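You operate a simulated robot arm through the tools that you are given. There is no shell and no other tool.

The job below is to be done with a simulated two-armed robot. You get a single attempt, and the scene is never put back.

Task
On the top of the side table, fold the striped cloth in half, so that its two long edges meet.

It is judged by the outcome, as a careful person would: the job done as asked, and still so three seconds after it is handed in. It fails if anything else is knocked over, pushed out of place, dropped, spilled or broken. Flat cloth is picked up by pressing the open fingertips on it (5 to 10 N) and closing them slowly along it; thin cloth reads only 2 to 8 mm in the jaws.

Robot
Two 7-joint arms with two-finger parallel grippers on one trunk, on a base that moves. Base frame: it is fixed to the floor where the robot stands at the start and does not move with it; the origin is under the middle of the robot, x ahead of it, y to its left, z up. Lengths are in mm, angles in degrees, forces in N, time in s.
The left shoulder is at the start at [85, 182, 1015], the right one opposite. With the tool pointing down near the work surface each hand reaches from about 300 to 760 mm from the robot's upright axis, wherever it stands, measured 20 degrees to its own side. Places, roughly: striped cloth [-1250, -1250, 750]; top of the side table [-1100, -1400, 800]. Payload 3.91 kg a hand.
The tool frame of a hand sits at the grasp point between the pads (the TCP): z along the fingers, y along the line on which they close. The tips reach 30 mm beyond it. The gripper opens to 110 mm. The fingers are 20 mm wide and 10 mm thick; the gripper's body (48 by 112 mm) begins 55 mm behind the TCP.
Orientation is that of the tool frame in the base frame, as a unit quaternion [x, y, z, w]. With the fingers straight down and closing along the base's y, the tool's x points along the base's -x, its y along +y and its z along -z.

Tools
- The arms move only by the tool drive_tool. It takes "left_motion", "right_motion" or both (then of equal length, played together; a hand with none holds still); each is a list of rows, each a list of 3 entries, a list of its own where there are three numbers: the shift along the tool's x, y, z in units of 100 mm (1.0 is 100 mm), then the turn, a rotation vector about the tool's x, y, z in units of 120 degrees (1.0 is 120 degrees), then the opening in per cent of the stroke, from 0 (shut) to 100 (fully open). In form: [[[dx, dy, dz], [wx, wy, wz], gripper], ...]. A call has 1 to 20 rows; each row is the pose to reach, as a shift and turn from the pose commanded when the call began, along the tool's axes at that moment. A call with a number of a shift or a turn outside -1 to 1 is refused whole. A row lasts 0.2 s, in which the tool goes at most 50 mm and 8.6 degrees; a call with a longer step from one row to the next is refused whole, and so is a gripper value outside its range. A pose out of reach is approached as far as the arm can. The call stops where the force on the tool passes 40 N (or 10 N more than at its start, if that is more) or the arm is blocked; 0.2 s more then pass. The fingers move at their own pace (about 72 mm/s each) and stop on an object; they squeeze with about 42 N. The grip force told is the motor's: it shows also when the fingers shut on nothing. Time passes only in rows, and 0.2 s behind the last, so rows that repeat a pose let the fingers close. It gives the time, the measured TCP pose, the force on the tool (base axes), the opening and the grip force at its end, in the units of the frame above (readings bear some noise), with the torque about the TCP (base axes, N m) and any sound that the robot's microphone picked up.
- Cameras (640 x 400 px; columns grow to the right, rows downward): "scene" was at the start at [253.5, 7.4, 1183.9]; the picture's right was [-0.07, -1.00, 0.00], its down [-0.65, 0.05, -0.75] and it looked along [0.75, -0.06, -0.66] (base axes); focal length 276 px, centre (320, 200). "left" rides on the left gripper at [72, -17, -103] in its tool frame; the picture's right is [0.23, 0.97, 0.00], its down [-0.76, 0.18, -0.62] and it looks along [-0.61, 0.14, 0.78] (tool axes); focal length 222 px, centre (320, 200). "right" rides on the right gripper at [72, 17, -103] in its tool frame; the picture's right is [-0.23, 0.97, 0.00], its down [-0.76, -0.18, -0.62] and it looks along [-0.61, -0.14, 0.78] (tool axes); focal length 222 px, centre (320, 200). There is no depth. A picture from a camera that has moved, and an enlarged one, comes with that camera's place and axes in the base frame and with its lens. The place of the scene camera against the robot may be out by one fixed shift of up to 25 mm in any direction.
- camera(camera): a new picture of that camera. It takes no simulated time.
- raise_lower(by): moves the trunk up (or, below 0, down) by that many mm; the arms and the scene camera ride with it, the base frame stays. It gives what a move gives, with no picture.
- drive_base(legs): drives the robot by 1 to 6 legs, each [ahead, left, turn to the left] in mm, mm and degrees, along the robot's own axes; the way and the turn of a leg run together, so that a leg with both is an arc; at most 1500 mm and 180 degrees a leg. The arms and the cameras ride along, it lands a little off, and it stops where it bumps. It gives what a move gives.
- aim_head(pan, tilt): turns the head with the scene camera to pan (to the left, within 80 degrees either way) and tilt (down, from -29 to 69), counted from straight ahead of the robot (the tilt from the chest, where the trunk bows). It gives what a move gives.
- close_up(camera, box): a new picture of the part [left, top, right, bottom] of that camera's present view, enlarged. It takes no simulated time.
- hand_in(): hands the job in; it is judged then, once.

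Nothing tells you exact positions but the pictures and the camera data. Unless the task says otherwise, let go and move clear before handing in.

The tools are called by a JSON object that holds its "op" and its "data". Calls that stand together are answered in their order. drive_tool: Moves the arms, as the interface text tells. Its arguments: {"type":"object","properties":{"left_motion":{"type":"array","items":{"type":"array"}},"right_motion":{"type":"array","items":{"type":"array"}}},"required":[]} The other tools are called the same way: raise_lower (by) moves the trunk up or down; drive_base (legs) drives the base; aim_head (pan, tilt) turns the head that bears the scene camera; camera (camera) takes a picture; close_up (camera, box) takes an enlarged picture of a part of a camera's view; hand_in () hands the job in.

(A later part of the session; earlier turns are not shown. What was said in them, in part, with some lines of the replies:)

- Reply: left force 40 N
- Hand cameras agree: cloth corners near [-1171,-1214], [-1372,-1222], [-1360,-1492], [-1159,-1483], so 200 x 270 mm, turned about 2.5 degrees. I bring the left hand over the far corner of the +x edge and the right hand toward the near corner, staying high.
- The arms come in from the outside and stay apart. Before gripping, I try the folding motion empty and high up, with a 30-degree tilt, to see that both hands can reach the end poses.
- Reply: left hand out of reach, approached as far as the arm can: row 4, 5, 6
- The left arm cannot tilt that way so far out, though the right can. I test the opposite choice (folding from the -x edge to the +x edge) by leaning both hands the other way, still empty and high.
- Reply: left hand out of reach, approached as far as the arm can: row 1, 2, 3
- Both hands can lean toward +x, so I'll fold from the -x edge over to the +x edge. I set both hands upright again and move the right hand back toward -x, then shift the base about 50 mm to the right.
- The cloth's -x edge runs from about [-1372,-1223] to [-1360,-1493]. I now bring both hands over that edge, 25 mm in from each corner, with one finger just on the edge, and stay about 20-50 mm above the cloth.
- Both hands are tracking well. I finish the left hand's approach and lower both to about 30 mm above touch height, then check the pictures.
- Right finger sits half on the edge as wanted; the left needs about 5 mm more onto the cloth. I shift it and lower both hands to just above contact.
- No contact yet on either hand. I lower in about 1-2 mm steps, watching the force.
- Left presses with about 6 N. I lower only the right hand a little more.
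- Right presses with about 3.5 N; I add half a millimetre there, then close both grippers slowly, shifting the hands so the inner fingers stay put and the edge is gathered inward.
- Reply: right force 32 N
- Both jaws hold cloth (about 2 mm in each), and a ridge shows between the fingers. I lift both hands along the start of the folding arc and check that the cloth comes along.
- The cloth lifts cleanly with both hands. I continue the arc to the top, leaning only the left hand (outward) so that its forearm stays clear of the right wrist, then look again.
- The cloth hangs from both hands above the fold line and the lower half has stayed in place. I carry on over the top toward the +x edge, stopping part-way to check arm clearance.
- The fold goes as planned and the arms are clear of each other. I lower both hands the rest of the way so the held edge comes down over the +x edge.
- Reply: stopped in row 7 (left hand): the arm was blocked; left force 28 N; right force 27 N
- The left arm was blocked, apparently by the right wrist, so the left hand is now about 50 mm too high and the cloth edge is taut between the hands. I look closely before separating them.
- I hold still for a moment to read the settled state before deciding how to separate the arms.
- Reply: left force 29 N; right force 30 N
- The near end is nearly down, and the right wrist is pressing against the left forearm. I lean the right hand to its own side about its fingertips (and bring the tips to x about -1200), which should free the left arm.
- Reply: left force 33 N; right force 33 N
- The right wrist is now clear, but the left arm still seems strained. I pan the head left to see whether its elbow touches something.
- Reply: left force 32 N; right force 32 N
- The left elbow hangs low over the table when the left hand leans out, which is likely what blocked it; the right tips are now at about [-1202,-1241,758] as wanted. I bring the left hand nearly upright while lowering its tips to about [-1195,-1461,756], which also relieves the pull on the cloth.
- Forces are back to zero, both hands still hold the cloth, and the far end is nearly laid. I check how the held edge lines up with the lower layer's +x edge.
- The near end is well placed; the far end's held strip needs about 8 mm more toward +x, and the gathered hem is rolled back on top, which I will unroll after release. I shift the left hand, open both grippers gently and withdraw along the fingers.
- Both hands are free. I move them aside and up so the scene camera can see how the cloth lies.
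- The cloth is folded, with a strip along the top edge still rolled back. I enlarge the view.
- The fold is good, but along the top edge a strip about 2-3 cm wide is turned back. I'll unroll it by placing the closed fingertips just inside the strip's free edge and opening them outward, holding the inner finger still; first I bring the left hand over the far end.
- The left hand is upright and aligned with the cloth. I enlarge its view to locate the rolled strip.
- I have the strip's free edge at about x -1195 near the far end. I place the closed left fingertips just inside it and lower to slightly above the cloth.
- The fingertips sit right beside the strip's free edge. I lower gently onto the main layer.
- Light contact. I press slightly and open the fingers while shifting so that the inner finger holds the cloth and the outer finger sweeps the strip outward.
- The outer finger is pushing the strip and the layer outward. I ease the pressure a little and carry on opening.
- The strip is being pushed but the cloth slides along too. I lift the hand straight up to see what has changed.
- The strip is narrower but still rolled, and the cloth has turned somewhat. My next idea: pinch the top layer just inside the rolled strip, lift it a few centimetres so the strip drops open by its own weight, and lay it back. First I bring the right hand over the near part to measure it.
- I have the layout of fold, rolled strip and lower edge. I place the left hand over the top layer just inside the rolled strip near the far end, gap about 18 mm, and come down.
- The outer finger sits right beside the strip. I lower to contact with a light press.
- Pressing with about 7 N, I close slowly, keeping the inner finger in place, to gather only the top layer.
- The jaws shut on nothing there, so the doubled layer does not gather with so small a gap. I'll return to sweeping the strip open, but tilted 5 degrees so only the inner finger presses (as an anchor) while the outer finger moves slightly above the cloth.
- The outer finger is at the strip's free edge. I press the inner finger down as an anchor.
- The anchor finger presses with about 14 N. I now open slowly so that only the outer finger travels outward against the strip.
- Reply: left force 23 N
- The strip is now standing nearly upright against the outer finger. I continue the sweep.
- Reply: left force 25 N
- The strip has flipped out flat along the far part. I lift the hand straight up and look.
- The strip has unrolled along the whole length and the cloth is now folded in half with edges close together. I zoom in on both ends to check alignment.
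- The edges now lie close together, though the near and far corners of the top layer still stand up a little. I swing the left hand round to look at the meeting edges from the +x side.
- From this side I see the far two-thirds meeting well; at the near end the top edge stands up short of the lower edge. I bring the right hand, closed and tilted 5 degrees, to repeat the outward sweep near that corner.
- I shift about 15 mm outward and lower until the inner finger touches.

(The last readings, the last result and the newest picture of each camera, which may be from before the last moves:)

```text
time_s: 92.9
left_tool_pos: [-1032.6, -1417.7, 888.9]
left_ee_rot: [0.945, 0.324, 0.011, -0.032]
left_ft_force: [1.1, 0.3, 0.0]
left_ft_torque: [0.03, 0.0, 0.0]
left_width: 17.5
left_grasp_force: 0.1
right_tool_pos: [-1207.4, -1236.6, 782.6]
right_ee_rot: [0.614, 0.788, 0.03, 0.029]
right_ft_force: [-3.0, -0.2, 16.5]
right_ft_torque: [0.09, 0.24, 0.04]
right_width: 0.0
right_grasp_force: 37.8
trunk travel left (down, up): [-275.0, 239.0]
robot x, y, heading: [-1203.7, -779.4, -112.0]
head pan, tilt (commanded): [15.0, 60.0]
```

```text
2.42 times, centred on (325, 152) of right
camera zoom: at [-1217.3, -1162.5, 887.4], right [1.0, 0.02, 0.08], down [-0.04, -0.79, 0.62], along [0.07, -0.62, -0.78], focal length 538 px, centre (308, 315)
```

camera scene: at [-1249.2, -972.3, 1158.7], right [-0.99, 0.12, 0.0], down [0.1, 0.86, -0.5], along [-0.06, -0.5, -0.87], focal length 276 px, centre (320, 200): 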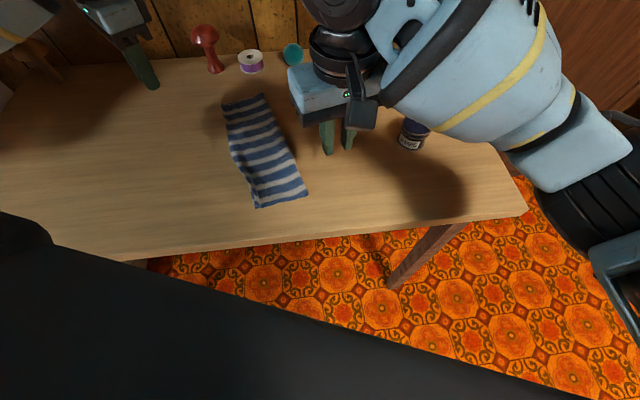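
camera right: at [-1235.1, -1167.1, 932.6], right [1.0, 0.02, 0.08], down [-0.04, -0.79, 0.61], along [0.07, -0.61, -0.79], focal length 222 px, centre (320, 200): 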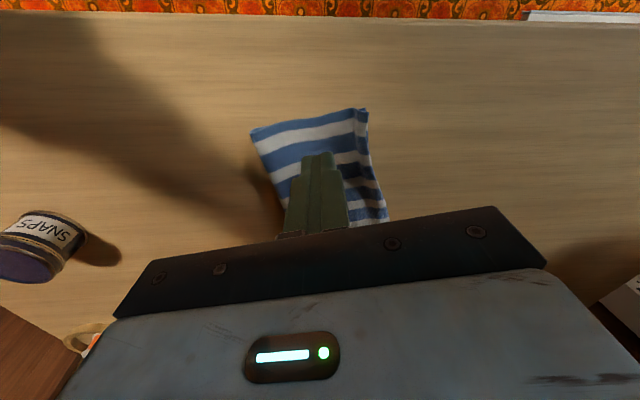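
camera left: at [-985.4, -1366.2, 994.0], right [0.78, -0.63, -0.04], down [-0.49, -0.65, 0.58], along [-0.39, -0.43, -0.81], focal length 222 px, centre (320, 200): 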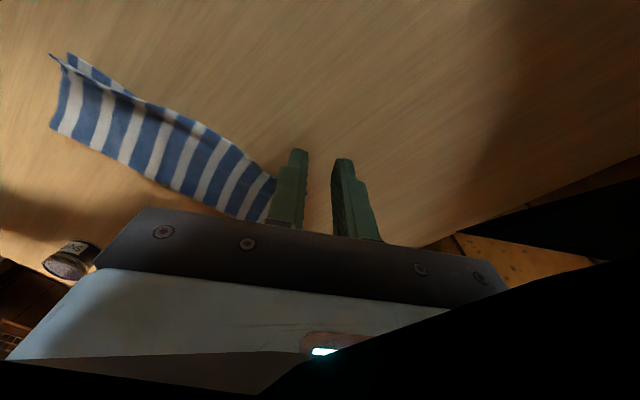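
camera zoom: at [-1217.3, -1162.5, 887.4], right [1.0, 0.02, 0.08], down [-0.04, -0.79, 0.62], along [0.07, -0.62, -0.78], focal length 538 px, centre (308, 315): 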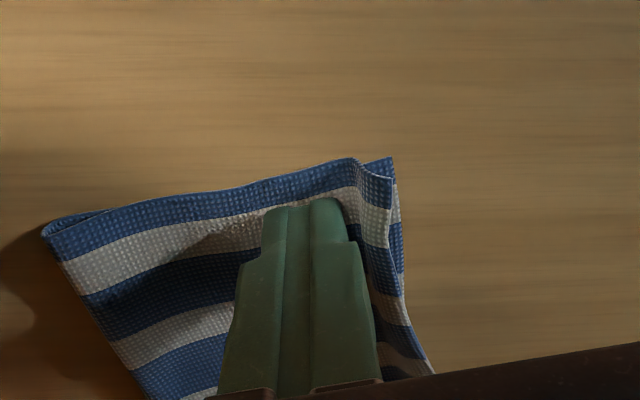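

The inner finger is anchored with about 16 N. I sweep the outer finger outward under the standing edge.

{"op": "drive_tool", "data": {"right_motion": [[[0, 0.022, 0], [0, 0, 0], 4], [[0, 0.044, 0], [0, 0, 0], 8], [[0, 0.066, 0], [0, 0, 0], 12], [[0, 0.088, 0], [0, 0, 0], 16], [[0, 0.11, 0], [0, 0, 0], 20], [[0, 0.132, 0], [0, 0, 0], 24], [[0, 0.154, 0], [0, 0, 0], 28], [[0, 0.176, 0], [0, 0, 0], 32], [[0, 0.198, 0], [0, 0, 0], 36], [[0, 0.22, 0], [0, 0, 0], 40], [[0, 0.22, 0], [0, 0, 0], 40]]}}

{"op": "close_up", "data": {"camera": "right", "box": [200, 60, 450, 235]}}

{"op": "close_up", "data": {"camera": "left", "box": [30, 30, 300, 230]}}

```text
time_s: 94.3
left_tool_pos: [-1031.1, -1417.5, 889.9]
left_ee_rot: [0.945, 0.324, 0.01, -0.031]
left_ft_force: [0.1, -0.3, 1.0]
left_ft_torque: [-0.03, 0.06, 0.01]
left_width: 17.5
left_grasp_force: 0.1
right_tool_pos: [-1206.2, -1236.9, 783.7]
right_ee_rot: [0.621, 0.783, 0.023, 0.028]
right_ft_force: [5.5, 4.6, 30.7]
right_ft_torque: [0.19, 0.43, -0.11]
right_width: 26.2
right_grasp_force: 0.1
trunk travel left (down, up): [-275.0, 239.0]
robot x, y, heading: [-1202.3, -775.9, -111.5]
head pan, tilt (commanded): [15.0, 60.0]
stopped in row 7 (right hand): the force on the tool passed its limit at 42 N (the readings are from after the stop); the commanded pose is now the measured one
```

```text
2.29 times, centred on (325, 148) of right
camera zoom: at [-1213.6, -1162.8, 887.8], right [1.0, 0.0, 0.07], down [-0.04, -0.78, 0.62], along [0.06, -0.62, -0.78], focal length 508 px, centre (309, 320)
```

zoom: 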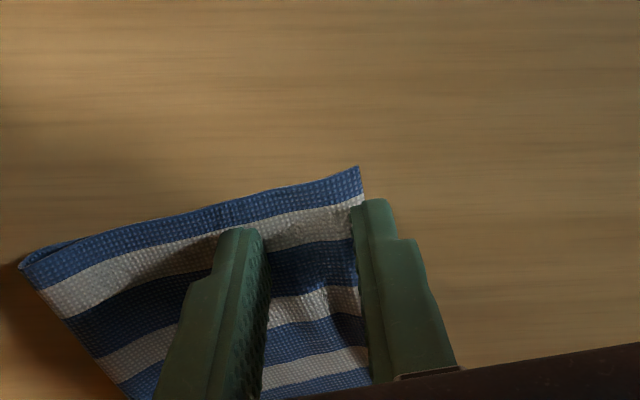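

```text
2.00 times, centred on (165, 130) of left
camera zoom: at [-984.6, -1364.2, 995.0], right [0.78, -0.63, -0.04], down [-0.49, -0.65, 0.58], along [-0.39, -0.43, -0.81], focal length 444 px, centre (630, 340)
```

zoom: 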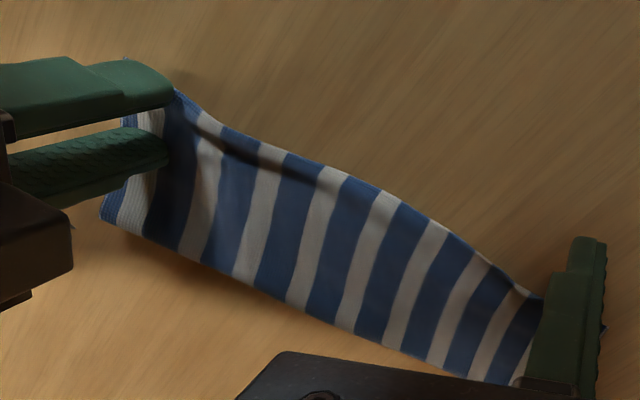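

The near edge now looks flush, but the force limit was reached, so I lift the right hand straight up gently and look.

{"op": "drive_tool", "data": {"right_motion": [[[0, 0, -0.03], [0, 0, 0], 24], [[0, 0, -0.1], [0, 0, 0], 24], [[0, 0, -0.25], [0, 0, 0], 24], [[0, 0, -0.5], [0, 0, 0], 24], [[0, -0.2, -0.8], [0, 0, 0], 24], [[0, -0.6, -0.9], [0, 0, 0], 24], [[0, -1.0, -0.9], [0, 0, 0], 24]]}}

{"op": "camera", "data": {"camera": "scene"}}

{"op": "close_up", "data": {"camera": "scene", "box": [180, 80, 340, 220]}}

{"op": "close_up", "data": {"camera": "left", "box": [30, 30, 300, 230]}}

{"op": "close_up", "data": {"camera": "right", "box": [300, 20, 520, 220]}}

```text
time_s: 95.9
left_tool_pos: [-1032.7, -1418.5, 888.0]
left_ee_rot: [0.946, 0.324, 0.011, -0.032]
left_ft_force: [-0.8, -0.5, -0.8]
left_ft_torque: [0.01, 0.01, 0.02]
left_width: 17.4
left_grasp_force: 0.0
right_tool_pos: [-1310.8, -1262.6, 863.9]
right_ee_rot: [0.621, 0.783, 0.025, 0.027]
right_ft_force: [-0.8, 0.1, -0.1]
right_ft_torque: [0.01, -0.04, 0.0]
right_width: 26.6
right_grasp_force: 0.0
trunk travel left (down, up): [-275.0, 239.0]
robot x, y, heading: [-1203.8, -778.3, -111.6]
head pan, tilt (commanded): [15.0, 60.0]
```

```text
taken
camera scene: at [-1249.7, -972.3, 1158.7], right [-0.99, 0.12, 0.0], down [0.1, 0.86, -0.5], along [-0.06, -0.5, -0.87], focal length 276 px, centre (320, 200)
```

scene: 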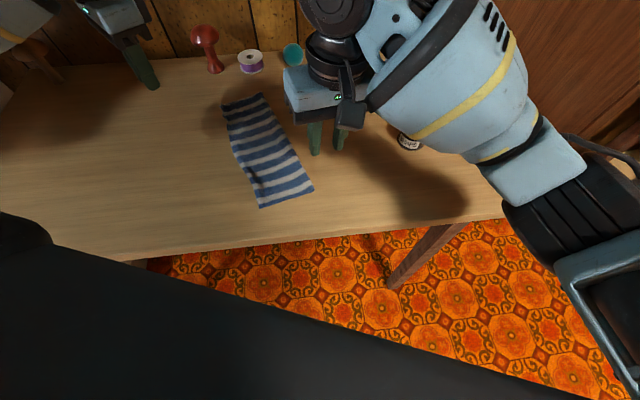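

```text
2.86 times, centred on (260, 150) of scene
camera zoom: at [-1249.7, -972.3, 1158.7], right [-0.99, 0.12, 0.0], down [0.1, 0.86, -0.5], along [-0.06, -0.5, -0.87], focal length 789 px, centre (491, 343)
```

zoom: 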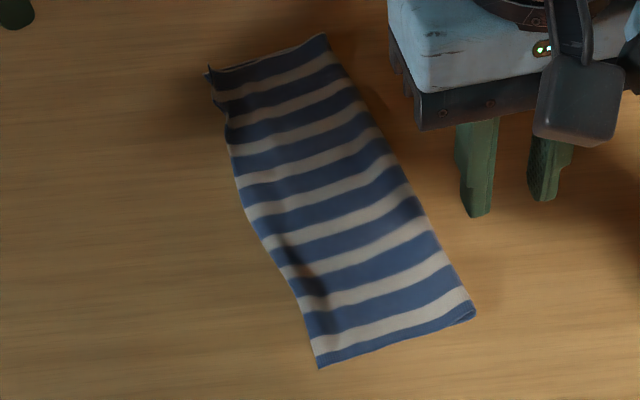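

```text
2.00 times, centred on (165, 130) of left
camera zoom: at [-985.8, -1365.9, 994.1], right [0.78, -0.63, -0.04], down [-0.49, -0.65, 0.58], along [-0.39, -0.43, -0.81], focal length 444 px, centre (630, 340)
```

zoom: 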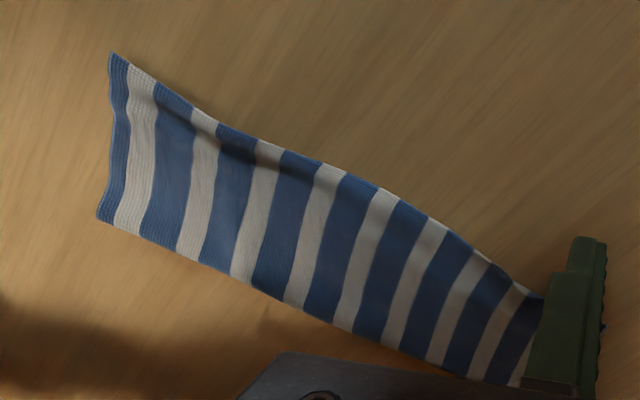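

```text
2.00 times, centred on (410, 120) of right
camera zoom: at [-1317.5, -1187.7, 968.6], right [1.0, 0.0, 0.07], down [-0.04, -0.79, 0.62], along [0.06, -0.62, -0.78], focal length 444 px, centre (140, 360)
```

zoom: 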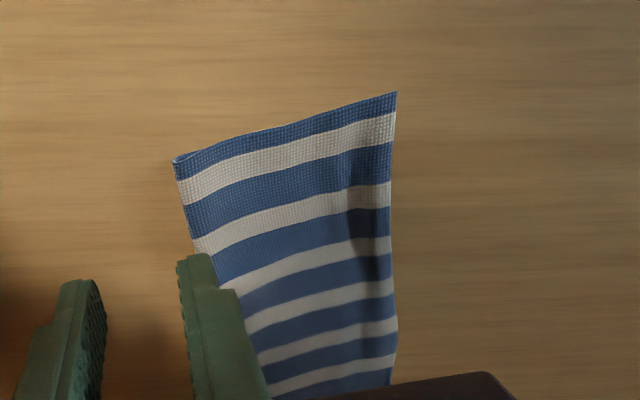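

The near edges are now flush (about 101 mm across). The far corner still has a wavy, raised bit, so I turn the left hand back and bring it over that corner for the same small sweep.

{"op": "drive_tool", "data": {"left_motion": [[[0, 0, 0], [-0.0042, 0, -0.06], 0], [[0, 0, 0], [-0.0084, 0, -0.12], 0], [[-0.05, -0.02, 0], [-0.0126, 0, -0.18], 0], [[-0.1, -0.03, 0], [-0.0168, 0, -0.24], 0], [[-0.15, -0.04, 0], [-0.021, 0, -0.3], 0], [[-0.2, -0.06, 0], [-0.0252, 0, -0.36], 0], [[-0.25, -0.07, 0], [-0.0294, 0, -0.42], 0], [[-0.3, -0.09, 0], [-0.0336, 0, -0.48], 0], [[-0.4, -0.12, 0], [-0.0378, 0, -0.54], 0], [[-0.5, -0.15, 0], [-0.042, 0, -0.6], 0], [[-0.5, -0.15, 0], [-0.042, 0, -0.6], 0]]}}

{"op": "camera", "data": {"camera": "left"}}

```text
time_s: 98.3
left_tool_pos: [-1079.5, -1437.7, 886.7]
left_ee_rot: [0.574, 0.818, 0.041, 0.019]
left_ft_force: [-0.3, -0.5, 0.4]
left_ft_torque: [0.0, -0.01, -0.01]
left_width: 0.0
left_grasp_force: 37.9
right_tool_pos: [-1309.5, -1262.2, 864.7]
right_ee_rot: [0.621, 0.783, 0.025, 0.026]
right_ft_force: [-0.4, -0.6, 0.0]
right_ft_torque: [-0.01, 0.05, 0.0]
right_width: 26.3
right_grasp_force: 0.0
trunk travel left (down, up): [-275.0, 239.0]
robot x, y, heading: [-1200.7, -776.0, -111.8]
head pan, tilt (commanded): [15.0, 60.0]
```

```text
taken
camera left: at [-1129.5, -1378.1, 988.3], right [0.84, 0.54, 0.09], down [0.38, -0.68, 0.63], along [0.4, -0.49, -0.78], focal length 222 px, centre (320, 200)
```

left: 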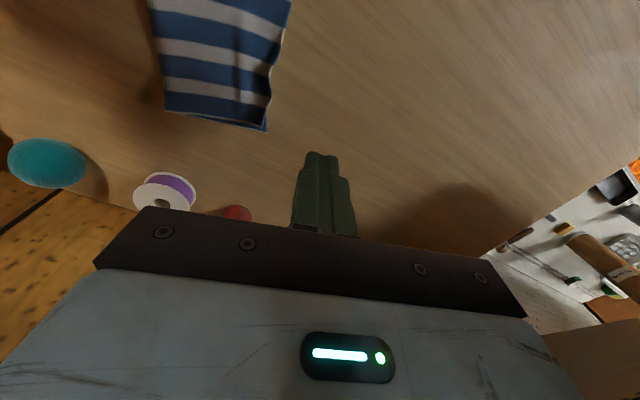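

{"op": "close_up", "data": {"camera": "left", "box": [140, 20, 310, 145]}}

```text
3.20 times, centred on (225, 82) of left
camera zoom: at [-1129.5, -1378.1, 988.3], right [0.84, 0.54, 0.09], down [0.38, -0.68, 0.63], along [0.4, -0.49, -0.78], focal length 711 px, centre (624, 576)
```

zoom: 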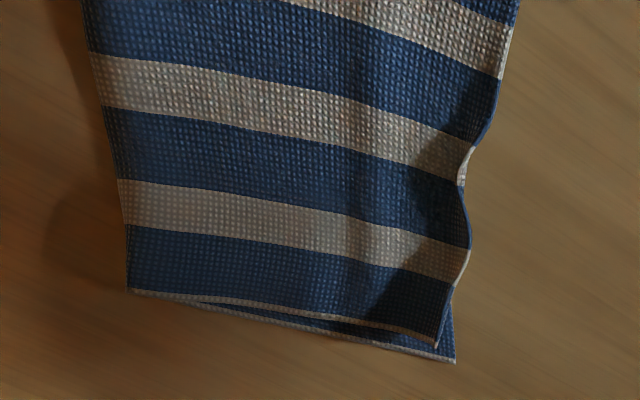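

The top layer's far corner is about 8 mm short of the lower corner and slightly wavy. I place the closed left fingers about 30 mm inside that edge and lower to just above the cloth.

{"op": "drive_tool", "data": {"left_motion": [[[-0.02, -0.3, 0.05], [0, 0, 0], 0], [[-0.04, -0.6, 0.1], [0, 0, 0], 0], [[-0.04, -0.84, 0.2], [0, 0, 0], 0], [[-0.04, -0.84, 0.45], [0, 0, 0], 0], [[-0.04, -0.84, 0.7], [0, 0, 0], 0], [[-0.04, -0.84, 0.9], [0, 0, 0], 0], [[-0.04, -0.84, 0.98], [0, 0, 0], 0], [[-0.04, -0.84, 0.98], [0, 0, 0], 0]]}}

{"op": "close_up", "data": {"camera": "left", "box": [200, 60, 460, 235]}}

```text
time_s: 100.1
left_tool_pos: [-1149.6, -1465.0, 782.8]
left_ee_rot: [0.575, 0.817, 0.039, 0.019]
left_ft_force: [-1.0, -1.8, 6.6]
left_ft_torque: [-0.08, 0.05, 0.01]
left_width: 0.2
left_grasp_force: 37.7
right_tool_pos: [-1310.2, -1261.1, 862.7]
right_ee_rot: [0.622, 0.782, 0.024, 0.026]
right_ft_force: [-0.1, -0.3, -0.3]
right_ft_torque: [-0.03, 0.0, -0.03]
right_width: 26.6
right_grasp_force: 0.0
trunk travel left (down, up): [-275.0, 239.0]
robot x, y, heading: [-1202.4, -781.7, -111.8]
head pan, tilt (commanded): [15.0, 60.0]
```

```text
2.29 times, centred on (330, 148) of left
camera zoom: at [-1198.9, -1405.4, 884.1], right [0.84, 0.54, 0.09], down [0.38, -0.68, 0.63], along [0.4, -0.49, -0.77], focal length 508 px, centre (297, 320)
```

zoom: 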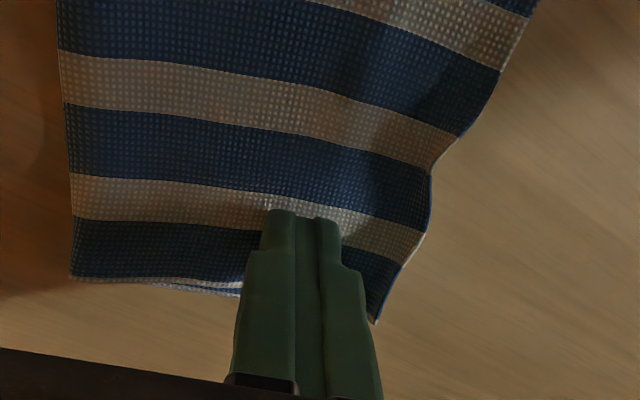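

Contact is already about 7 N. I sweep the outer finger outward with the inner one holding.

{"op": "drive_tool", "data": {"left_motion": [[[0, 0.0, 0.003], [0, 0, 0], 0], [[0, 0.022, 0.003], [0, 0, 0], 4], [[0, 0.044, 0.003], [0, 0, 0], 8], [[0, 0.066, 0.003], [0, 0, 0], 12], [[0, 0.088, 0.003], [0, 0, 0], 16], [[0, 0.11, 0.003], [0, 0, 0], 20], [[0, 0.132, 0.003], [0, 0, 0], 24], [[0, 0.154, 0.003], [0, 0, 0], 28], [[0, 0.176, 0.003], [0, 0, 0], 32], [[0, 0.198, 0.003], [0, 0, 0], 36], [[0, 0.22, 0.003], [0, 0, 0], 40], [[0, 0.22, 0.003], [0, 0, 0], 40]]}}

{"op": "close_up", "data": {"camera": "left", "box": [200, 40, 460, 235]}}

```text
time_s: 102.7
left_tool_pos: [-1129.9, -1456.0, 783.0]
left_ee_rot: [0.575, 0.817, 0.039, 0.02]
left_ft_force: [-1.4, -3.3, 20.9]
left_ft_torque: [-0.39, 0.56, 0.06]
left_width: 44.0
left_grasp_force: 0.0
right_tool_pos: [-1310.2, -1261.5, 864.7]
right_ee_rot: [0.621, 0.783, 0.024, 0.026]
right_ft_force: [0.4, 0.0, 0.3]
right_ft_torque: [0.0, -0.02, -0.05]
right_width: 26.3
right_grasp_force: 0.1
trunk travel left (down, up): [-275.0, 239.0]
robot x, y, heading: [-1204.7, -781.1, -111.8]
head pan, tilt (commanded): [15.0, 60.0]
```

```text
2.05 times, centred on (330, 138) of left
camera zoom: at [-1179.0, -1396.9, 885.9], right [0.84, 0.54, 0.09], down [0.38, -0.68, 0.63], along [0.4, -0.49, -0.77], focal length 456 px, centre (300, 328)
```

zoom: 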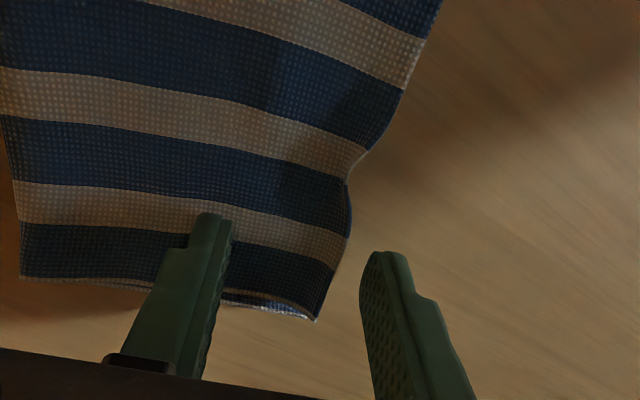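

The far corner edges look closer now. I lift the left hand straight up, move it aside and check.

{"op": "drive_tool", "data": {"left_motion": [[[0, 0, -0.05], [0, 0, 0], 40], [[0, 0, -0.2], [0, 0, 0], 40], [[0, 0, -0.5], [0, 0, 0], 40], [[0, 0.2, -0.9], [0, 0, 0], 24], [[0, 0.5, -1.0], [0, 0, 0], 24], [[0, 0.5, -1.0], [0, 0, 0], 24]]}}

{"op": "close_up", "data": {"camera": "left", "box": [130, 0, 330, 150]}}

{"op": "close_up", "data": {"camera": "scene", "box": [190, 80, 330, 220]}}

```text
time_s: 104.1
left_tool_pos: [-1091.2, -1443.5, 887.3]
left_ee_rot: [0.575, 0.817, 0.041, 0.019]
left_ft_force: [-0.6, 0.0, 0.1]
left_ft_torque: [0.02, -0.02, 0.01]
left_width: 26.2
left_grasp_force: 0.1
right_tool_pos: [-1309.3, -1260.3, 863.1]
right_ee_rot: [0.621, 0.783, 0.024, 0.027]
right_ft_force: [0.2, 0.5, 0.1]
right_ft_torque: [0.02, -0.04, 0.01]
right_width: 26.3
right_grasp_force: 0.1
trunk travel left (down, up): [-275.0, 239.0]
robot x, y, heading: [-1206.3, -777.9, -111.8]
head pan, tilt (commanded): [15.0, 60.0]
```

```text
2.67 times, centred on (230, 75) of left
camera zoom: at [-1140.5, -1384.9, 989.5], right [0.84, 0.54, 0.09], down [0.38, -0.68, 0.62], along [0.4, -0.49, -0.78], focal length 592 px, centre (560, 533)
```

zoom: 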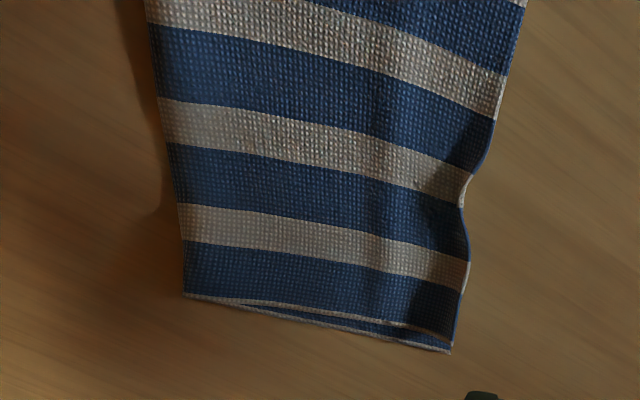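

```text
2.86 times, centred on (260, 150) of scene
camera zoom: at [-1249.5, -972.4, 1158.7], right [-0.99, 0.12, 0.0], down [0.1, 0.86, -0.5], along [-0.06, -0.5, -0.87], focal length 789 px, centre (491, 343)
```

zoom: 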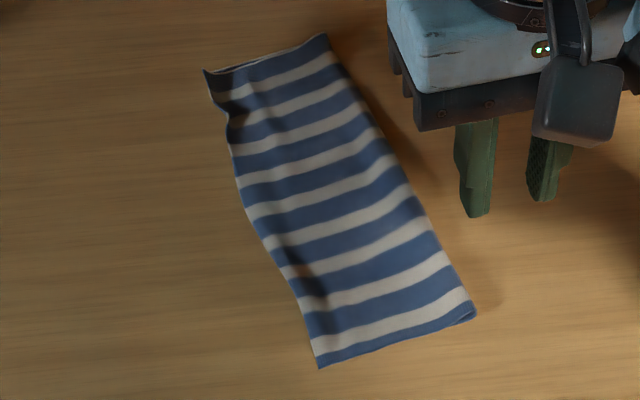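

The far corners now meet within about 5 mm. A small notch remains near y -1424, so I repeat the same gentle sweep there.

{"op": "drive_tool", "data": {"left_motion": [[[0.1, -0.25, 0.05], [0, 0, 0], 0], [[0.2, -0.5, 0.1], [0, 0, 0], 0], [[0.31, -0.67, 0.25], [0, 0, 0], 0], [[0.31, -0.67, 0.5], [0, 0, 0], 0], [[0.31, -0.67, 0.75], [0, 0, 0], 0], [[0.31, -0.67, 0.9], [0, 0, 0], 0], [[0.31, -0.67, 0.96], [0, 0, 0], 0], [[0.31, -0.67, 0.96], [0, 0, 0], 0]]}}

```text
time_s: 105.9
left_tool_pos: [-1155.8, -1434.4, 785.6]
left_ee_rot: [0.575, 0.817, 0.041, 0.019]
left_ft_force: [0.0, 0.2, 0.4]
left_ft_torque: [0.01, 0.01, -0.03]
left_width: 0.1
left_grasp_force: 37.4
right_tool_pos: [-1309.1, -1262.9, 862.7]
right_ee_rot: [0.622, 0.783, 0.025, 0.026]
right_ft_force: [0.6, 0.1, 0.3]
right_ft_torque: [-0.01, 0.03, 0.01]
right_width: 26.4
right_grasp_force: 0.1
trunk travel left (down, up): [-275.0, 239.0]
robot x, y, heading: [-1200.5, -776.3, -111.7]
head pan, tilt (commanded): [15.0, 60.0]
```

{"op": "drive_tool", "data": {"left_motion": [[[0, 0, 0.015], [0, 0, 0], 0], [[0, 0, 0.03], [0, 0, 0], 0], [[0, 0, 0.036], [0, 0, 0], 0], [[0, 0, 0.036], [0, 0, 0], 0]]}}

```text
time_s: 106.9
left_tool_pos: [-1155.4, -1433.0, 781.5]
left_ee_rot: [0.575, 0.817, 0.04, 0.02]
left_ft_force: [0.1, -0.8, 2.0]
left_ft_torque: [-0.01, 0.01, 0.06]
left_width: 0.0
left_grasp_force: 38.2
right_tool_pos: [-1309.1, -1261.8, 864.0]
right_ee_rot: [0.621, 0.783, 0.025, 0.027]
right_ft_force: [0.0, 0.3, -0.4]
right_ft_torque: [0.01, -0.01, 0.04]
right_width: 26.2
right_grasp_force: 0.1
trunk travel left (down, up): [-275.0, 239.0]
robot x, y, heading: [-1201.2, -778.0, -111.7]
head pan, tilt (commanded): [15.0, 60.0]
```

{"op": "drive_tool", "data": {"left_motion": [[[0, 0.0, 0.008], [0, 0, 0], 0], [[0, 0.022, 0.008], [0, 0, 0], 4], [[0, 0.044, 0.008], [0, 0, 0], 8], [[0, 0.066, 0.008], [0, 0, 0], 12], [[0, 0.088, 0.008], [0, 0, 0], 16], [[0, 0.11, 0.008], [0, 0, 0], 20], [[0, 0.132, 0.008], [0, 0, 0], 24], [[0, 0.154, 0.008], [0, 0, 0], 28], [[0, 0.176, 0.008], [0, 0, 0], 32], [[0, 0.198, 0.008], [0, 0, 0], 36], [[0, 0.22, 0.008], [0, 0, 0], 40], [[0, 0.22, 0.008], [0, 0, 0], 40]]}}

{"op": "close_up", "data": {"camera": "left", "box": [200, 40, 460, 235]}}

```text
time_s: 109.5
left_tool_pos: [-1136.3, -1426.4, 783.4]
left_ee_rot: [0.575, 0.817, 0.04, 0.019]
left_ft_force: [-1.9, -1.6, 11.7]
left_ft_torque: [-0.2, 0.4, 0.04]
left_width: 44.6
left_grasp_force: 0.5
right_tool_pos: [-1310.2, -1260.3, 865.1]
right_ee_rot: [0.621, 0.783, 0.024, 0.026]
right_ft_force: [0.0, -0.5, -1.0]
right_ft_torque: [0.0, 0.0, -0.03]
right_width: 26.4
right_grasp_force: 0.1
trunk travel left (down, up): [-275.0, 239.0]
robot x, y, heading: [-1202.8, -778.1, -111.9]
head pan, tilt (commanded): [15.0, 60.0]
```

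```text
2.05 times, centred on (330, 138) of left
camera zoom: at [-1184.6, -1366.5, 886.0], right [0.84, 0.54, 0.09], down [0.38, -0.68, 0.63], along [0.4, -0.49, -0.77], focal length 456 px, centre (300, 328)
```

zoom: 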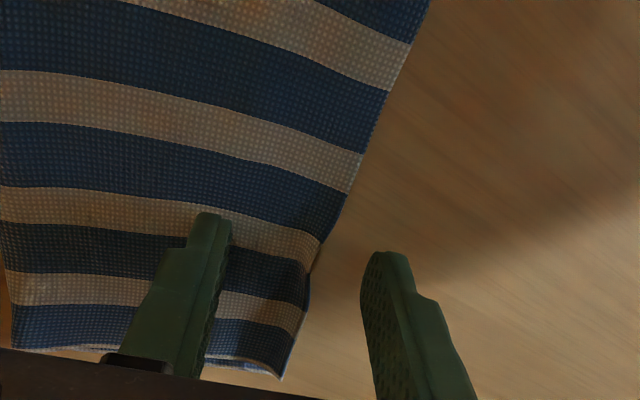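

The notch is gone there. I lift the left hand away and look at the whole cloth again.

{"op": "drive_tool", "data": {"left_motion": [[[0, 0, -0.05], [0, 0, 0], 40], [[0, 0, -0.2], [0, 0, 0], 40], [[0, 0, -0.5], [0, 0, 0], 40], [[0, 0.2, -0.9], [0, 0, 0], 24], [[0, 0.6, -1.0], [0, 0, 0], 24], [[0, 0.9, -1.0], [0, 0, 0], 24], [[0, 0.9, -1.0], [0, 0, 0], 24]]}}

{"op": "close_up", "data": {"camera": "scene", "box": [190, 80, 330, 220]}}

{"op": "close_up", "data": {"camera": "right", "box": [300, 20, 520, 220]}}

{"op": "close_up", "data": {"camera": "left", "box": [50, 0, 290, 150]}}

```text
time_s: 111.1
left_tool_pos: [-1058.1, -1400.2, 890.7]
left_ee_rot: [0.575, 0.817, 0.041, 0.02]
left_ft_force: [0.0, 0.1, 0.3]
left_ft_torque: [0.0, 0.0, 0.0]
left_width: 26.6
left_grasp_force: 0.1
right_tool_pos: [-1311.2, -1261.1, 864.1]
right_ee_rot: [0.621, 0.783, 0.025, 0.026]
right_ft_force: [1.4, 0.7, -0.5]
right_ft_torque: [-0.01, -0.03, -0.02]
right_width: 26.3
right_grasp_force: 0.1
trunk travel left (down, up): [-275.0, 239.0]
robot x, y, heading: [-1199.3, -777.6, -111.9]
head pan, tilt (commanded): [15.0, 60.0]
```

```text
2.86 times, centred on (260, 150) of scene
camera zoom: at [-1249.4, -972.5, 1158.7], right [-0.99, 0.12, 0.0], down [0.1, 0.86, -0.5], along [-0.06, -0.5, -0.87], focal length 789 px, centre (491, 343)
```

zoom: 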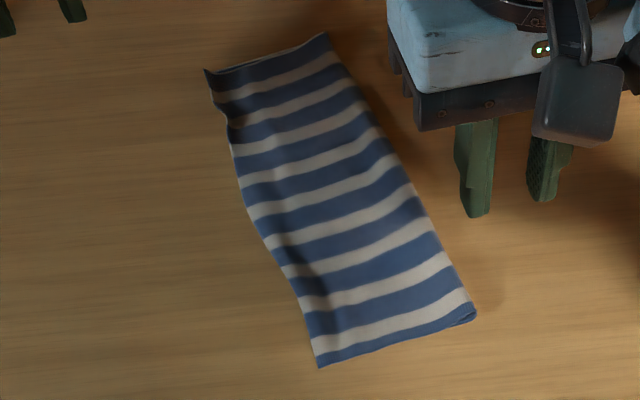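

```text
2.00 times, centred on (410, 120) of right
camera zoom: at [-1316.8, -1187.8, 968.4], right [1.0, 0.0, 0.07], down [-0.04, -0.79, 0.62], along [0.06, -0.62, -0.78], focal length 444 px, centre (140, 360)
```

zoom: 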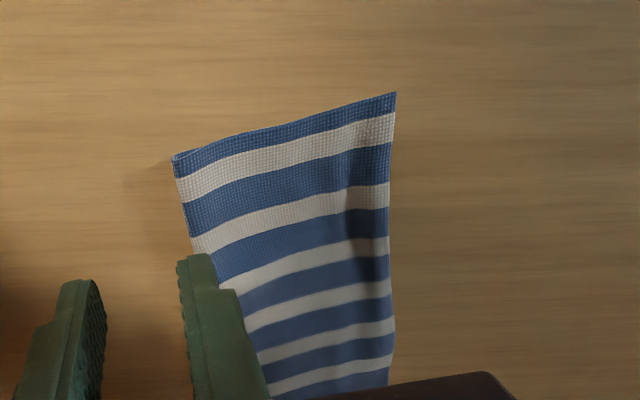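

```text
2.67 times, centred on (170, 75) of left
camera zoom: at [-1106.5, -1341.4, 992.8], right [0.84, 0.54, 0.09], down [0.38, -0.68, 0.62], along [0.4, -0.49, -0.78], focal length 592 px, centre (720, 533)
```

zoom: 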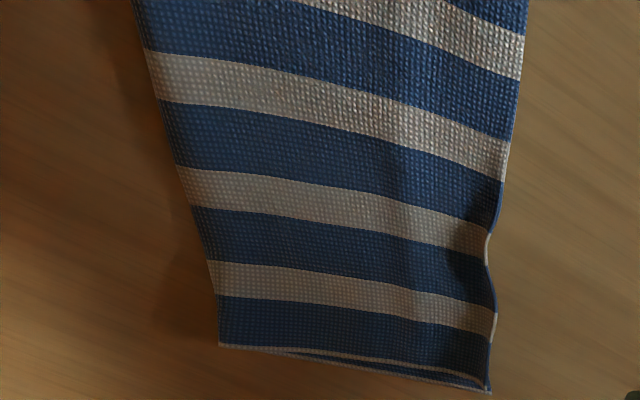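

The far corners meet within a few millimetres. One small bulge remains near [-1186,-1270], so I bring the right hand, closed, to sweep there lightly as well.

{"op": "drive_tool", "data": {"right_motion": [[[-0.13, 0.32, 0], [0, 0, 0], 0], [[-0.26, 0.64, 0], [0, 0, 0], 0], [[-0.39, 0.95, 0.05], [0, 0, 0], 0], [[-0.39, 0.93, 0.3], [0, 0, 0], 0], [[-0.39, 0.92, 0.55], [0, 0, 0], 0], [[-0.39, 0.91, 0.75], [0, 0, 0], 0], [[-0.39, 0.91, 0.82], [0, 0, 0], 0], [[-0.39, 0.91, 0.82], [0, 0, 0], 0]]}}

{"op": "close_up", "data": {"camera": "right", "box": [200, 40, 460, 235]}}

```text
time_s: 113.1
left_tool_pos: [-1057.7, -1400.3, 892.1]
left_ee_rot: [0.575, 0.817, 0.041, 0.019]
left_ft_force: [0.3, -0.2, -0.8]
left_ft_torque: [-0.02, -0.02, 0.0]
left_width: 26.5
left_grasp_force: 0.0
right_tool_pos: [-1236.4, -1288.3, 783.7]
right_ee_rot: [0.639, 0.769, 0.02, 0.018]
right_ft_force: [0.1, -0.5, 0.0]
right_ft_torque: [-0.02, -0.01, 0.01]
right_width: 0.0
right_grasp_force: 37.5
trunk travel left (down, up): [-275.0, 239.0]
robot x, y, heading: [-1202.7, -779.5, -111.6]
head pan, tilt (commanded): [15.0, 60.0]
stopped in row 8 (right hand): the arm was blocked; the commanded pose is now the measured one
```

```text
2.05 times, centred on (330, 138) of right
camera zoom: at [-1237.8, -1214.2, 888.0], right [1.0, -0.05, 0.05], down [-0.07, -0.79, 0.62], along [0.01, -0.62, -0.79], focal length 456 px, centre (300, 328)
```

zoom: 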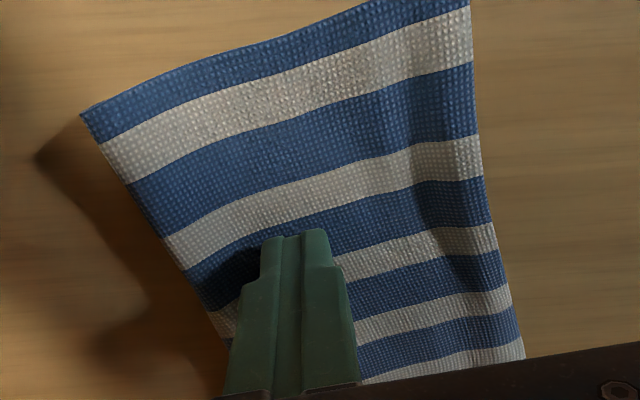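

The right arm was again blocked (likely by the left arm), without any load on the cloth, and the view shows the edges covering each other along the whole side. I lift the right hand straight up, clear of the cloth, and the left hand up and outward.

{"op": "drive_tool", "data": {"left_motion": [[[0, 0.1, -0.1], [0, 0, 0], 24], [[0, 0.3, -0.2], [0, 0, 0], 24], [[0, 0.5, -0.3], [0, 0, 0], 24], [[0, 0.7, -0.3], [0, 0, 0], 24], [[0, 0.7, -0.3], [0, 0, 0], 24]], "right_motion": [[[0, 0, -0.1], [0, 0, 0], 0], [[0, 0, -0.3], [0, 0, 0], 0], [[0, -0.1, -0.6], [0, 0, 0], 0], [[0, -0.3, -0.9], [0, 0, 0], 0], [[0, -0.5, -1.0], [0, 0, 0], 0]]}}

{"op": "camera", "data": {"camera": "scene"}}

{"op": "close_up", "data": {"camera": "scene", "box": [190, 80, 330, 220]}}

{"op": "close_up", "data": {"camera": "right", "box": [230, 0, 480, 200]}}

```text
time_s: 114.3
left_tool_pos: [-995.2, -1379.0, 926.5]
left_ee_rot: [0.574, 0.817, 0.041, 0.019]
left_ft_force: [0.2, 0.4, -0.3]
left_ft_torque: [0.03, -0.02, -0.03]
left_width: 26.5
left_grasp_force: 0.1
right_tool_pos: [-1288.5, -1296.9, 880.7]
right_ee_rot: [0.637, 0.77, 0.019, 0.02]
right_ft_force: [-0.1, -0.4, 0.2]
right_ft_torque: [0.03, -0.01, 0.02]
right_width: 0.4
right_grasp_force: 37.4
trunk travel left (down, up): [-275.0, 239.0]
robot x, y, heading: [-1199.3, -777.0, -111.7]
head pan, tilt (commanded): [15.0, 60.0]
```

```text
taken
camera scene: at [-1249.5, -972.4, 1158.7], right [-0.99, 0.12, 0.0], down [0.1, 0.86, -0.5], along [-0.06, -0.5, -0.87], focal length 276 px, centre (320, 200)
```

scene: 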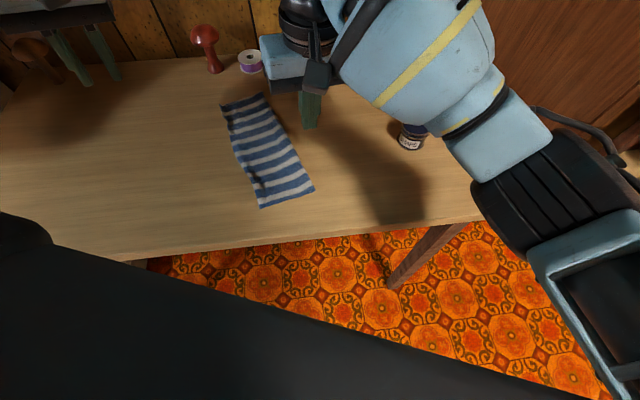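

```text
2.86 times, centred on (260, 150) of scene
camera zoom: at [-1249.5, -972.4, 1158.7], right [-0.99, 0.12, 0.0], down [0.1, 0.86, -0.5], along [-0.06, -0.5, -0.87], focal length 789 px, centre (491, 343)
```

zoom: 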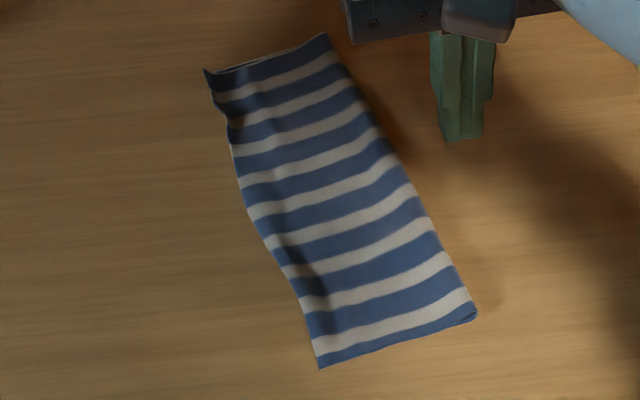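

```text
2.00 times, centred on (355, 100) of right
camera zoom: at [-1290.4, -1222.5, 986.2], right [1.0, -0.04, 0.05], down [-0.07, -0.78, 0.62], along [0.02, -0.62, -0.79], focal length 444 px, centre (250, 400)
```

zoom: 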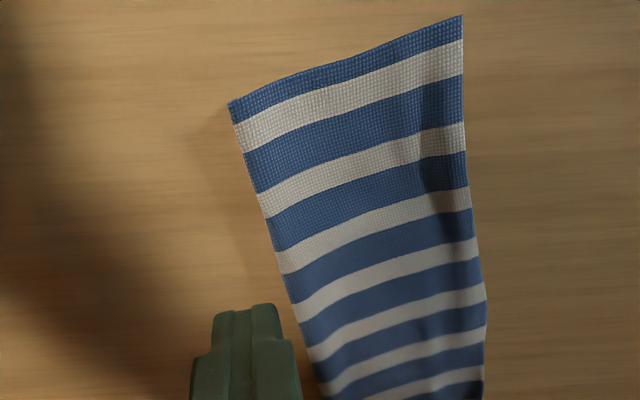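

The cloth looks neatly folded in half. I take one more look at the meeting edges from the +x side with the left hand's camera.

{"op": "drive_tool", "data": {"left_motion": [[[0, 0, 0], [0.004, 0, 0.06], 24], [[0, 0, 0], [0.008, 0, 0.12], 24], [[0, 0, 0], [0.012, 0, 0.18], 24], [[0, 0, 0], [0.017, 0, 0.24], 24], [[0, 0, 0], [0.021, 0, 0.3], 24], [[0, 0, 0], [0.025, 0, 0.36], 24], [[0, 0, 0.1], [0.03, 0, 0.42], 24], [[0, 0, 0.2], [0.034, 0, 0.48], 24], [[0, 0, 0.3], [0.038, 0, 0.54], 24], [[0, 0, 0.4], [0.042, 0, 0.6], 24], [[0, 0, 0.4], [0.042, 0, 0.6], 24]]}}

{"op": "camera", "data": {"camera": "left"}}

{"op": "close_up", "data": {"camera": "left", "box": [0, 40, 300, 240]}}

```text
time_s: 116.7
left_tool_pos: [-991.5, -1376.5, 886.1]
left_ee_rot: [0.946, 0.323, 0.01, -0.032]
left_ft_force: [-0.3, 0.2, 0.2]
left_ft_torque: [-0.02, 0.0, -0.02]
left_width: 26.1
left_grasp_force: 0.0
right_tool_pos: [-1288.0, -1295.8, 880.1]
right_ee_rot: [0.638, 0.769, 0.019, 0.019]
right_ft_force: [-0.9, -0.1, 0.4]
right_ft_torque: [-0.03, 0.0, 0.02]
right_width: 0.0
right_grasp_force: 37.9
trunk travel left (down, up): [-275.0, 239.0]
robot x, y, heading: [-1204.8, -777.6, -111.6]
head pan, tilt (commanded): [15.0, 60.0]
```

```text
taken
camera left: at [-945.1, -1324.7, 993.0], right [0.78, -0.63, -0.04], down [-0.49, -0.65, 0.58], along [-0.39, -0.43, -0.81], focal length 222 px, centre (320, 200)
```

left: 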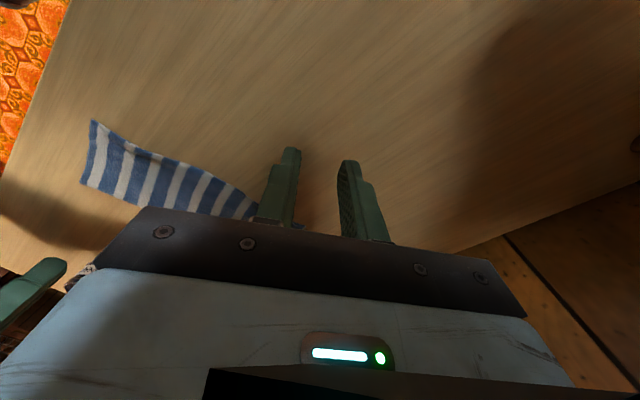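

```text
2.00 times, centred on (150, 140) of left
camera zoom: at [-945.1, -1324.7, 993.0], right [0.78, -0.63, -0.04], down [-0.49, -0.65, 0.58], along [-0.39, -0.43, -0.81], focal length 444 px, centre (660, 320)
```

zoom: 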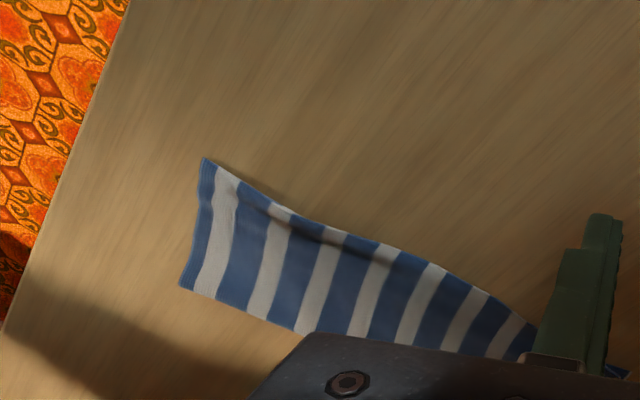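

{"op": "close_up", "data": {"camera": "left", "box": [80, 105, 200, 185]}}

```text
5.00 times, centred on (140, 145) of left
camera zoom: at [-945.1, -1324.7, 993.0], right [0.78, -0.63, -0.04], down [-0.49, -0.65, 0.58], along [-0.39, -0.43, -0.81], focal length 1111 px, centre (1220, 475)
```

zoom: 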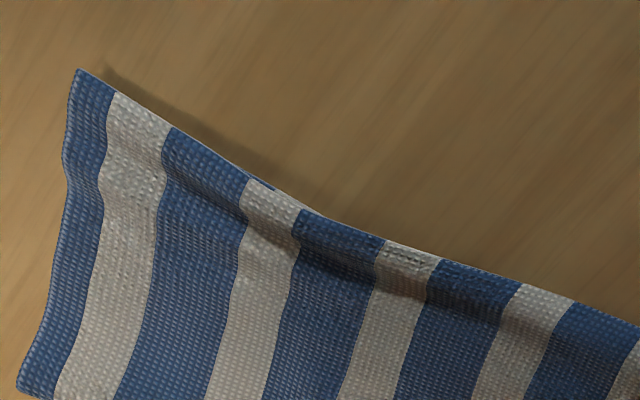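

{"op": "close_up", "data": {"camera": "scene", "box": [240, 165, 330, 215]}}

{"op": "close_up", "data": {"camera": "scene", "box": [210, 85, 290, 135]}}

```text
7.11 times, centred on (285, 190) of scene
camera zoom: at [-1249.1, -972.3, 1158.7], right [-0.99, 0.12, 0.0], down [0.1, 0.86, -0.5], along [-0.06, -0.5, -0.87], focal length 1963 px, centre (569, 271)
```

zoom: 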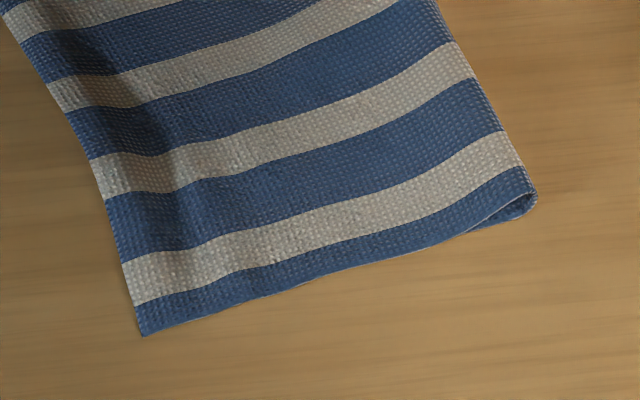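

```text
8.00 times, centred on (250, 110) of scene
camera zoom: at [-1249.1, -972.3, 1158.7], right [-0.99, 0.12, 0.0], down [0.1, 0.86, -0.5], along [-0.06, -0.5, -0.87], focal length 2208 px, centre (880, 920)
```

zoom: 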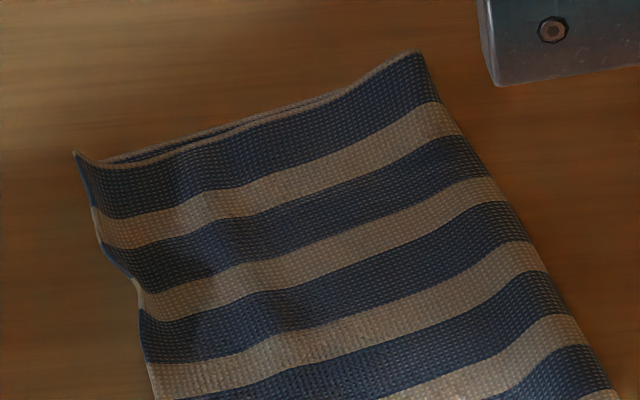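

The two layers line up at both ends, and all other objects stand where they were. I back the robot away from the table so both hands are clear.

{"op": "drive_base", "data": {"legs": [[-350, 0, 0]]}}

{"op": "aim_head", "data": {"pan": 0, "tilt": 45}}

{"op": "camera", "data": {"camera": "scene"}}

```text
time_s: 118.9
left_tool_pos: [-869.3, -1063.7, 887.4]
left_ee_rot: [0.947, 0.321, 0.011, -0.031]
left_ft_force: [0.6, 0.9, -0.3]
left_ft_torque: [-0.03, -0.02, 0.02]
left_width: 26.4
left_grasp_force: 0.0
right_tool_pos: [-1165.5, -981.2, 880.3]
right_ee_rot: [0.64, 0.768, 0.019, 0.019]
right_ft_force: [-0.7, 0.6, -0.1]
right_ft_torque: [-0.03, -0.03, -0.01]
right_width: 0.2
right_grasp_force: 37.7
trunk travel left (down, up): [-275.0, 239.0]
robot x, y, heading: [-1073.8, -459.6, -112.2]
head pan, tilt (commanded): [15.0, 60.0]
```

```text
time_s: 119.7
left_tool_pos: [-869.3, -1063.4, 886.9]
left_ee_rot: [0.947, 0.321, 0.011, -0.032]
left_ft_force: [-0.3, 0.6, 0.4]
left_ft_torque: [0.0, 0.0, 0.01]
left_width: 26.5
left_grasp_force: 0.1
right_tool_pos: [-1166.0, -981.3, 880.1]
right_ee_rot: [0.641, 0.767, 0.019, 0.019]
right_ft_force: [-0.3, 0.3, 0.2]
right_ft_torque: [-0.03, 0.03, 0.02]
right_width: 0.0
right_grasp_force: 37.6
trunk travel left (down, up): [-275.0, 239.0]
robot x, y, heading: [-1076.9, -463.3, -111.9]
head pan, tilt (commanded): [0.0, 45.0]
```

```text
taken
camera scene: at [-1145.9, -666.1, 1178.1], right [-0.93, 0.38, 0.0], down [0.27, 0.66, -0.71], along [-0.27, -0.65, -0.71], focal length 276 px, centre (320, 200)
```

scene: 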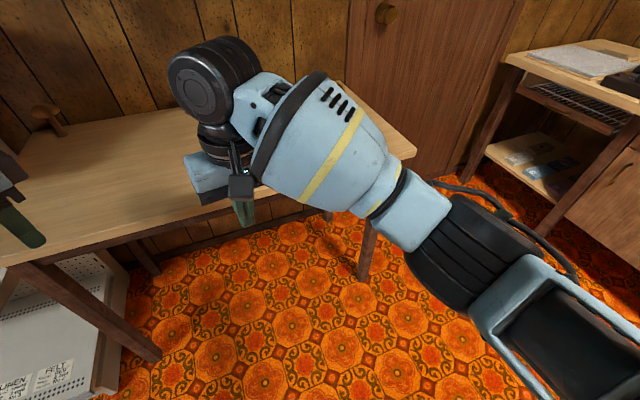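

The right arm hides the cloth from here; I swing it aside to take a last look.

{"op": "drive_tool", "data": {"right_motion": [[[0.2, -0.3, 0], [0, 0, 0], 20], [[0.4, -0.6, 0], [0, 0, 0], 20], [[0.6, -0.9, 0], [0, 0, 0], 20], [[0.6, -1.0, 0], [0, 0, 0], 20]]}}

{"op": "drive_tool", "data": {"right_motion": [[[0.1, -0.3, 0], [0, 0, 0], 20], [[0.2, -0.6, 0], [0, 0, 0], 20], [[0.3, -0.9, 0], [0, 0, 0], 20], [[0.3, -1.0, 0], [0, 0, 0], 20]]}}

{"op": "camera", "data": {"camera": "scene"}}

```text
time_s: 120.7
left_tool_pos: [-868.3, -1063.8, 886.4]
left_ee_rot: [0.946, 0.321, 0.011, -0.032]
left_ft_force: [0.6, -0.4, 0.7]
left_ft_torque: [0.01, 0.01, 0.03]
left_width: 26.3
left_grasp_force: 0.1
right_tool_pos: [-1273.4, -938.1, 873.4]
right_ee_rot: [0.64, 0.768, 0.02, 0.019]
right_ft_force: [0.0, 0.2, 0.4]
right_ft_torque: [0.0, -0.03, 0.0]
right_width: 22.2
right_grasp_force: 0.2
trunk travel left (down, up): [-275.0, 239.0]
robot x, y, heading: [-1076.7, -464.1, -112.2]
head pan, tilt (commanded): [0.0, 45.0]
```

```text
time_s: 121.7
left_tool_pos: [-868.3, -1062.6, 887.6]
left_ee_rot: [0.946, 0.321, 0.011, -0.032]
left_ft_force: [-0.2, 0.4, -0.7]
left_ft_torque: [0.01, 0.04, -0.03]
left_width: 26.5
left_grasp_force: 0.1
right_tool_pos: [-1378.6, -929.4, 869.2]
right_ee_rot: [0.641, 0.767, 0.019, 0.02]
right_ft_force: [-0.4, -0.6, 0.1]
right_ft_torque: [-0.01, 0.01, -0.02]
right_width: 21.9
right_grasp_force: 0.1
trunk travel left (down, up): [-275.0, 239.0]
robot x, y, heading: [-1079.9, -463.7, -112.2]
head pan, tilt (commanded): [0.0, 45.0]
```

```text
taken
camera scene: at [-1145.8, -666.1, 1178.2], right [-0.93, 0.38, 0.0], down [0.27, 0.66, -0.71], along [-0.27, -0.65, -0.71], focal length 276 px, centre (320, 200)
```

scene: 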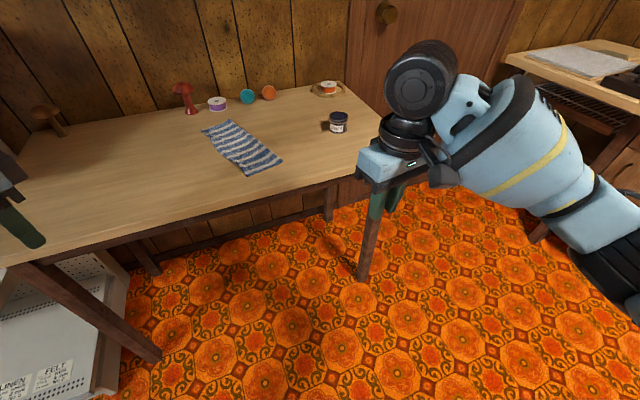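

{"op": "close_up", "data": {"camera": "scene", "box": [160, 70, 360, 195]}}

{"op": "close_up", "data": {"camera": "scene", "box": [195, 115, 290, 180]}}

```text
3.20 times, centred on (260, 132) of scene
camera zoom: at [-1145.8, -666.1, 1178.2], right [-0.93, 0.38, 0.0], down [0.27, 0.66, -0.71], along [-0.27, -0.65, -0.71], focal length 883 px, centre (512, 416)
```

zoom: 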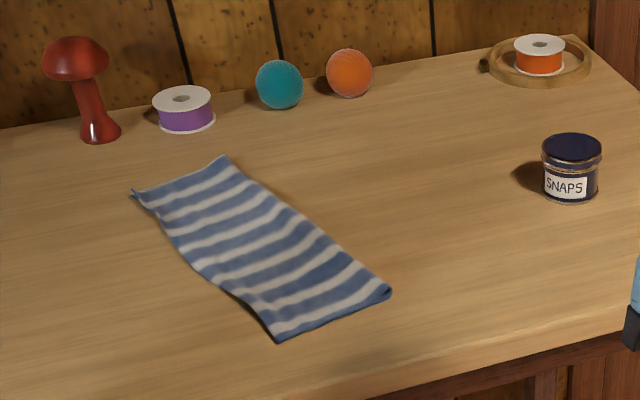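

```text
6.15 times, centred on (242, 148) of scene
camera zoom: at [-1145.8, -666.1, 1178.2], right [-0.93, 0.38, 0.0], down [0.27, 0.66, -0.71], along [-0.27, -0.65, -0.71], focal length 1699 px, centre (797, 523)
```

zoom: 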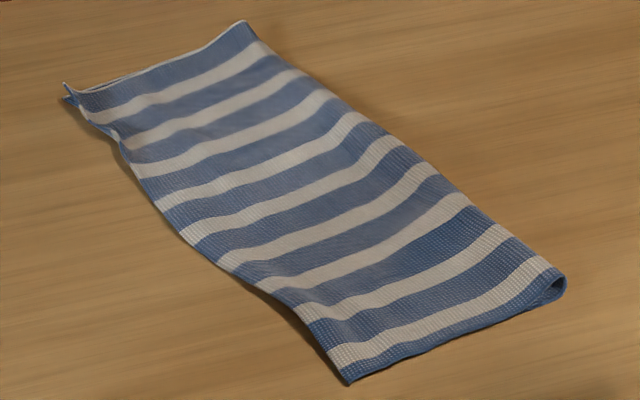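

The striped cloth lies on the side table folded in half lengthwise. Its two long edges meet to within a few millimetres, with a slight lift and ripple along that side. The jar, spools, balls and mushroom-shaped object are undisturbed, and both hands are empty and clear, so I hand the job in.

{"op": "hand_in", "data": {}}

```text
The job is handed in.
```

I folded the striped cloth in half lengthwise on the top of the side table and handed the job in. Judged from the camera views, its two long edges meet to within about 5–8 mm.

- **Finish:** the fold is not crisp. The meeting edge has a slight ripple, and the far corner stands up a little. Near the robot-side end the top layer may overhang the lower one by about 5 mm.
- **Position:** the cloth has turned about 15–20 degrees from where it lay and moved a few centimetres to the left (as the robot faces the table), because it slid while I unrolled a strip that had turned back.
- **Surroundings:** the last pictures show the jar, spools, balls and mushroom-shaped object standing where they were. Nothing was knocked over or dropped.
- **Arms:** the left arm was blocked once and the right arm once, and a right-hand move stopped once at the 40 N force limit. During the first of these the cloth was pulled taut at about 30 N, but I saw no damage.

Both hands are empty, and the robot stands back from the table.
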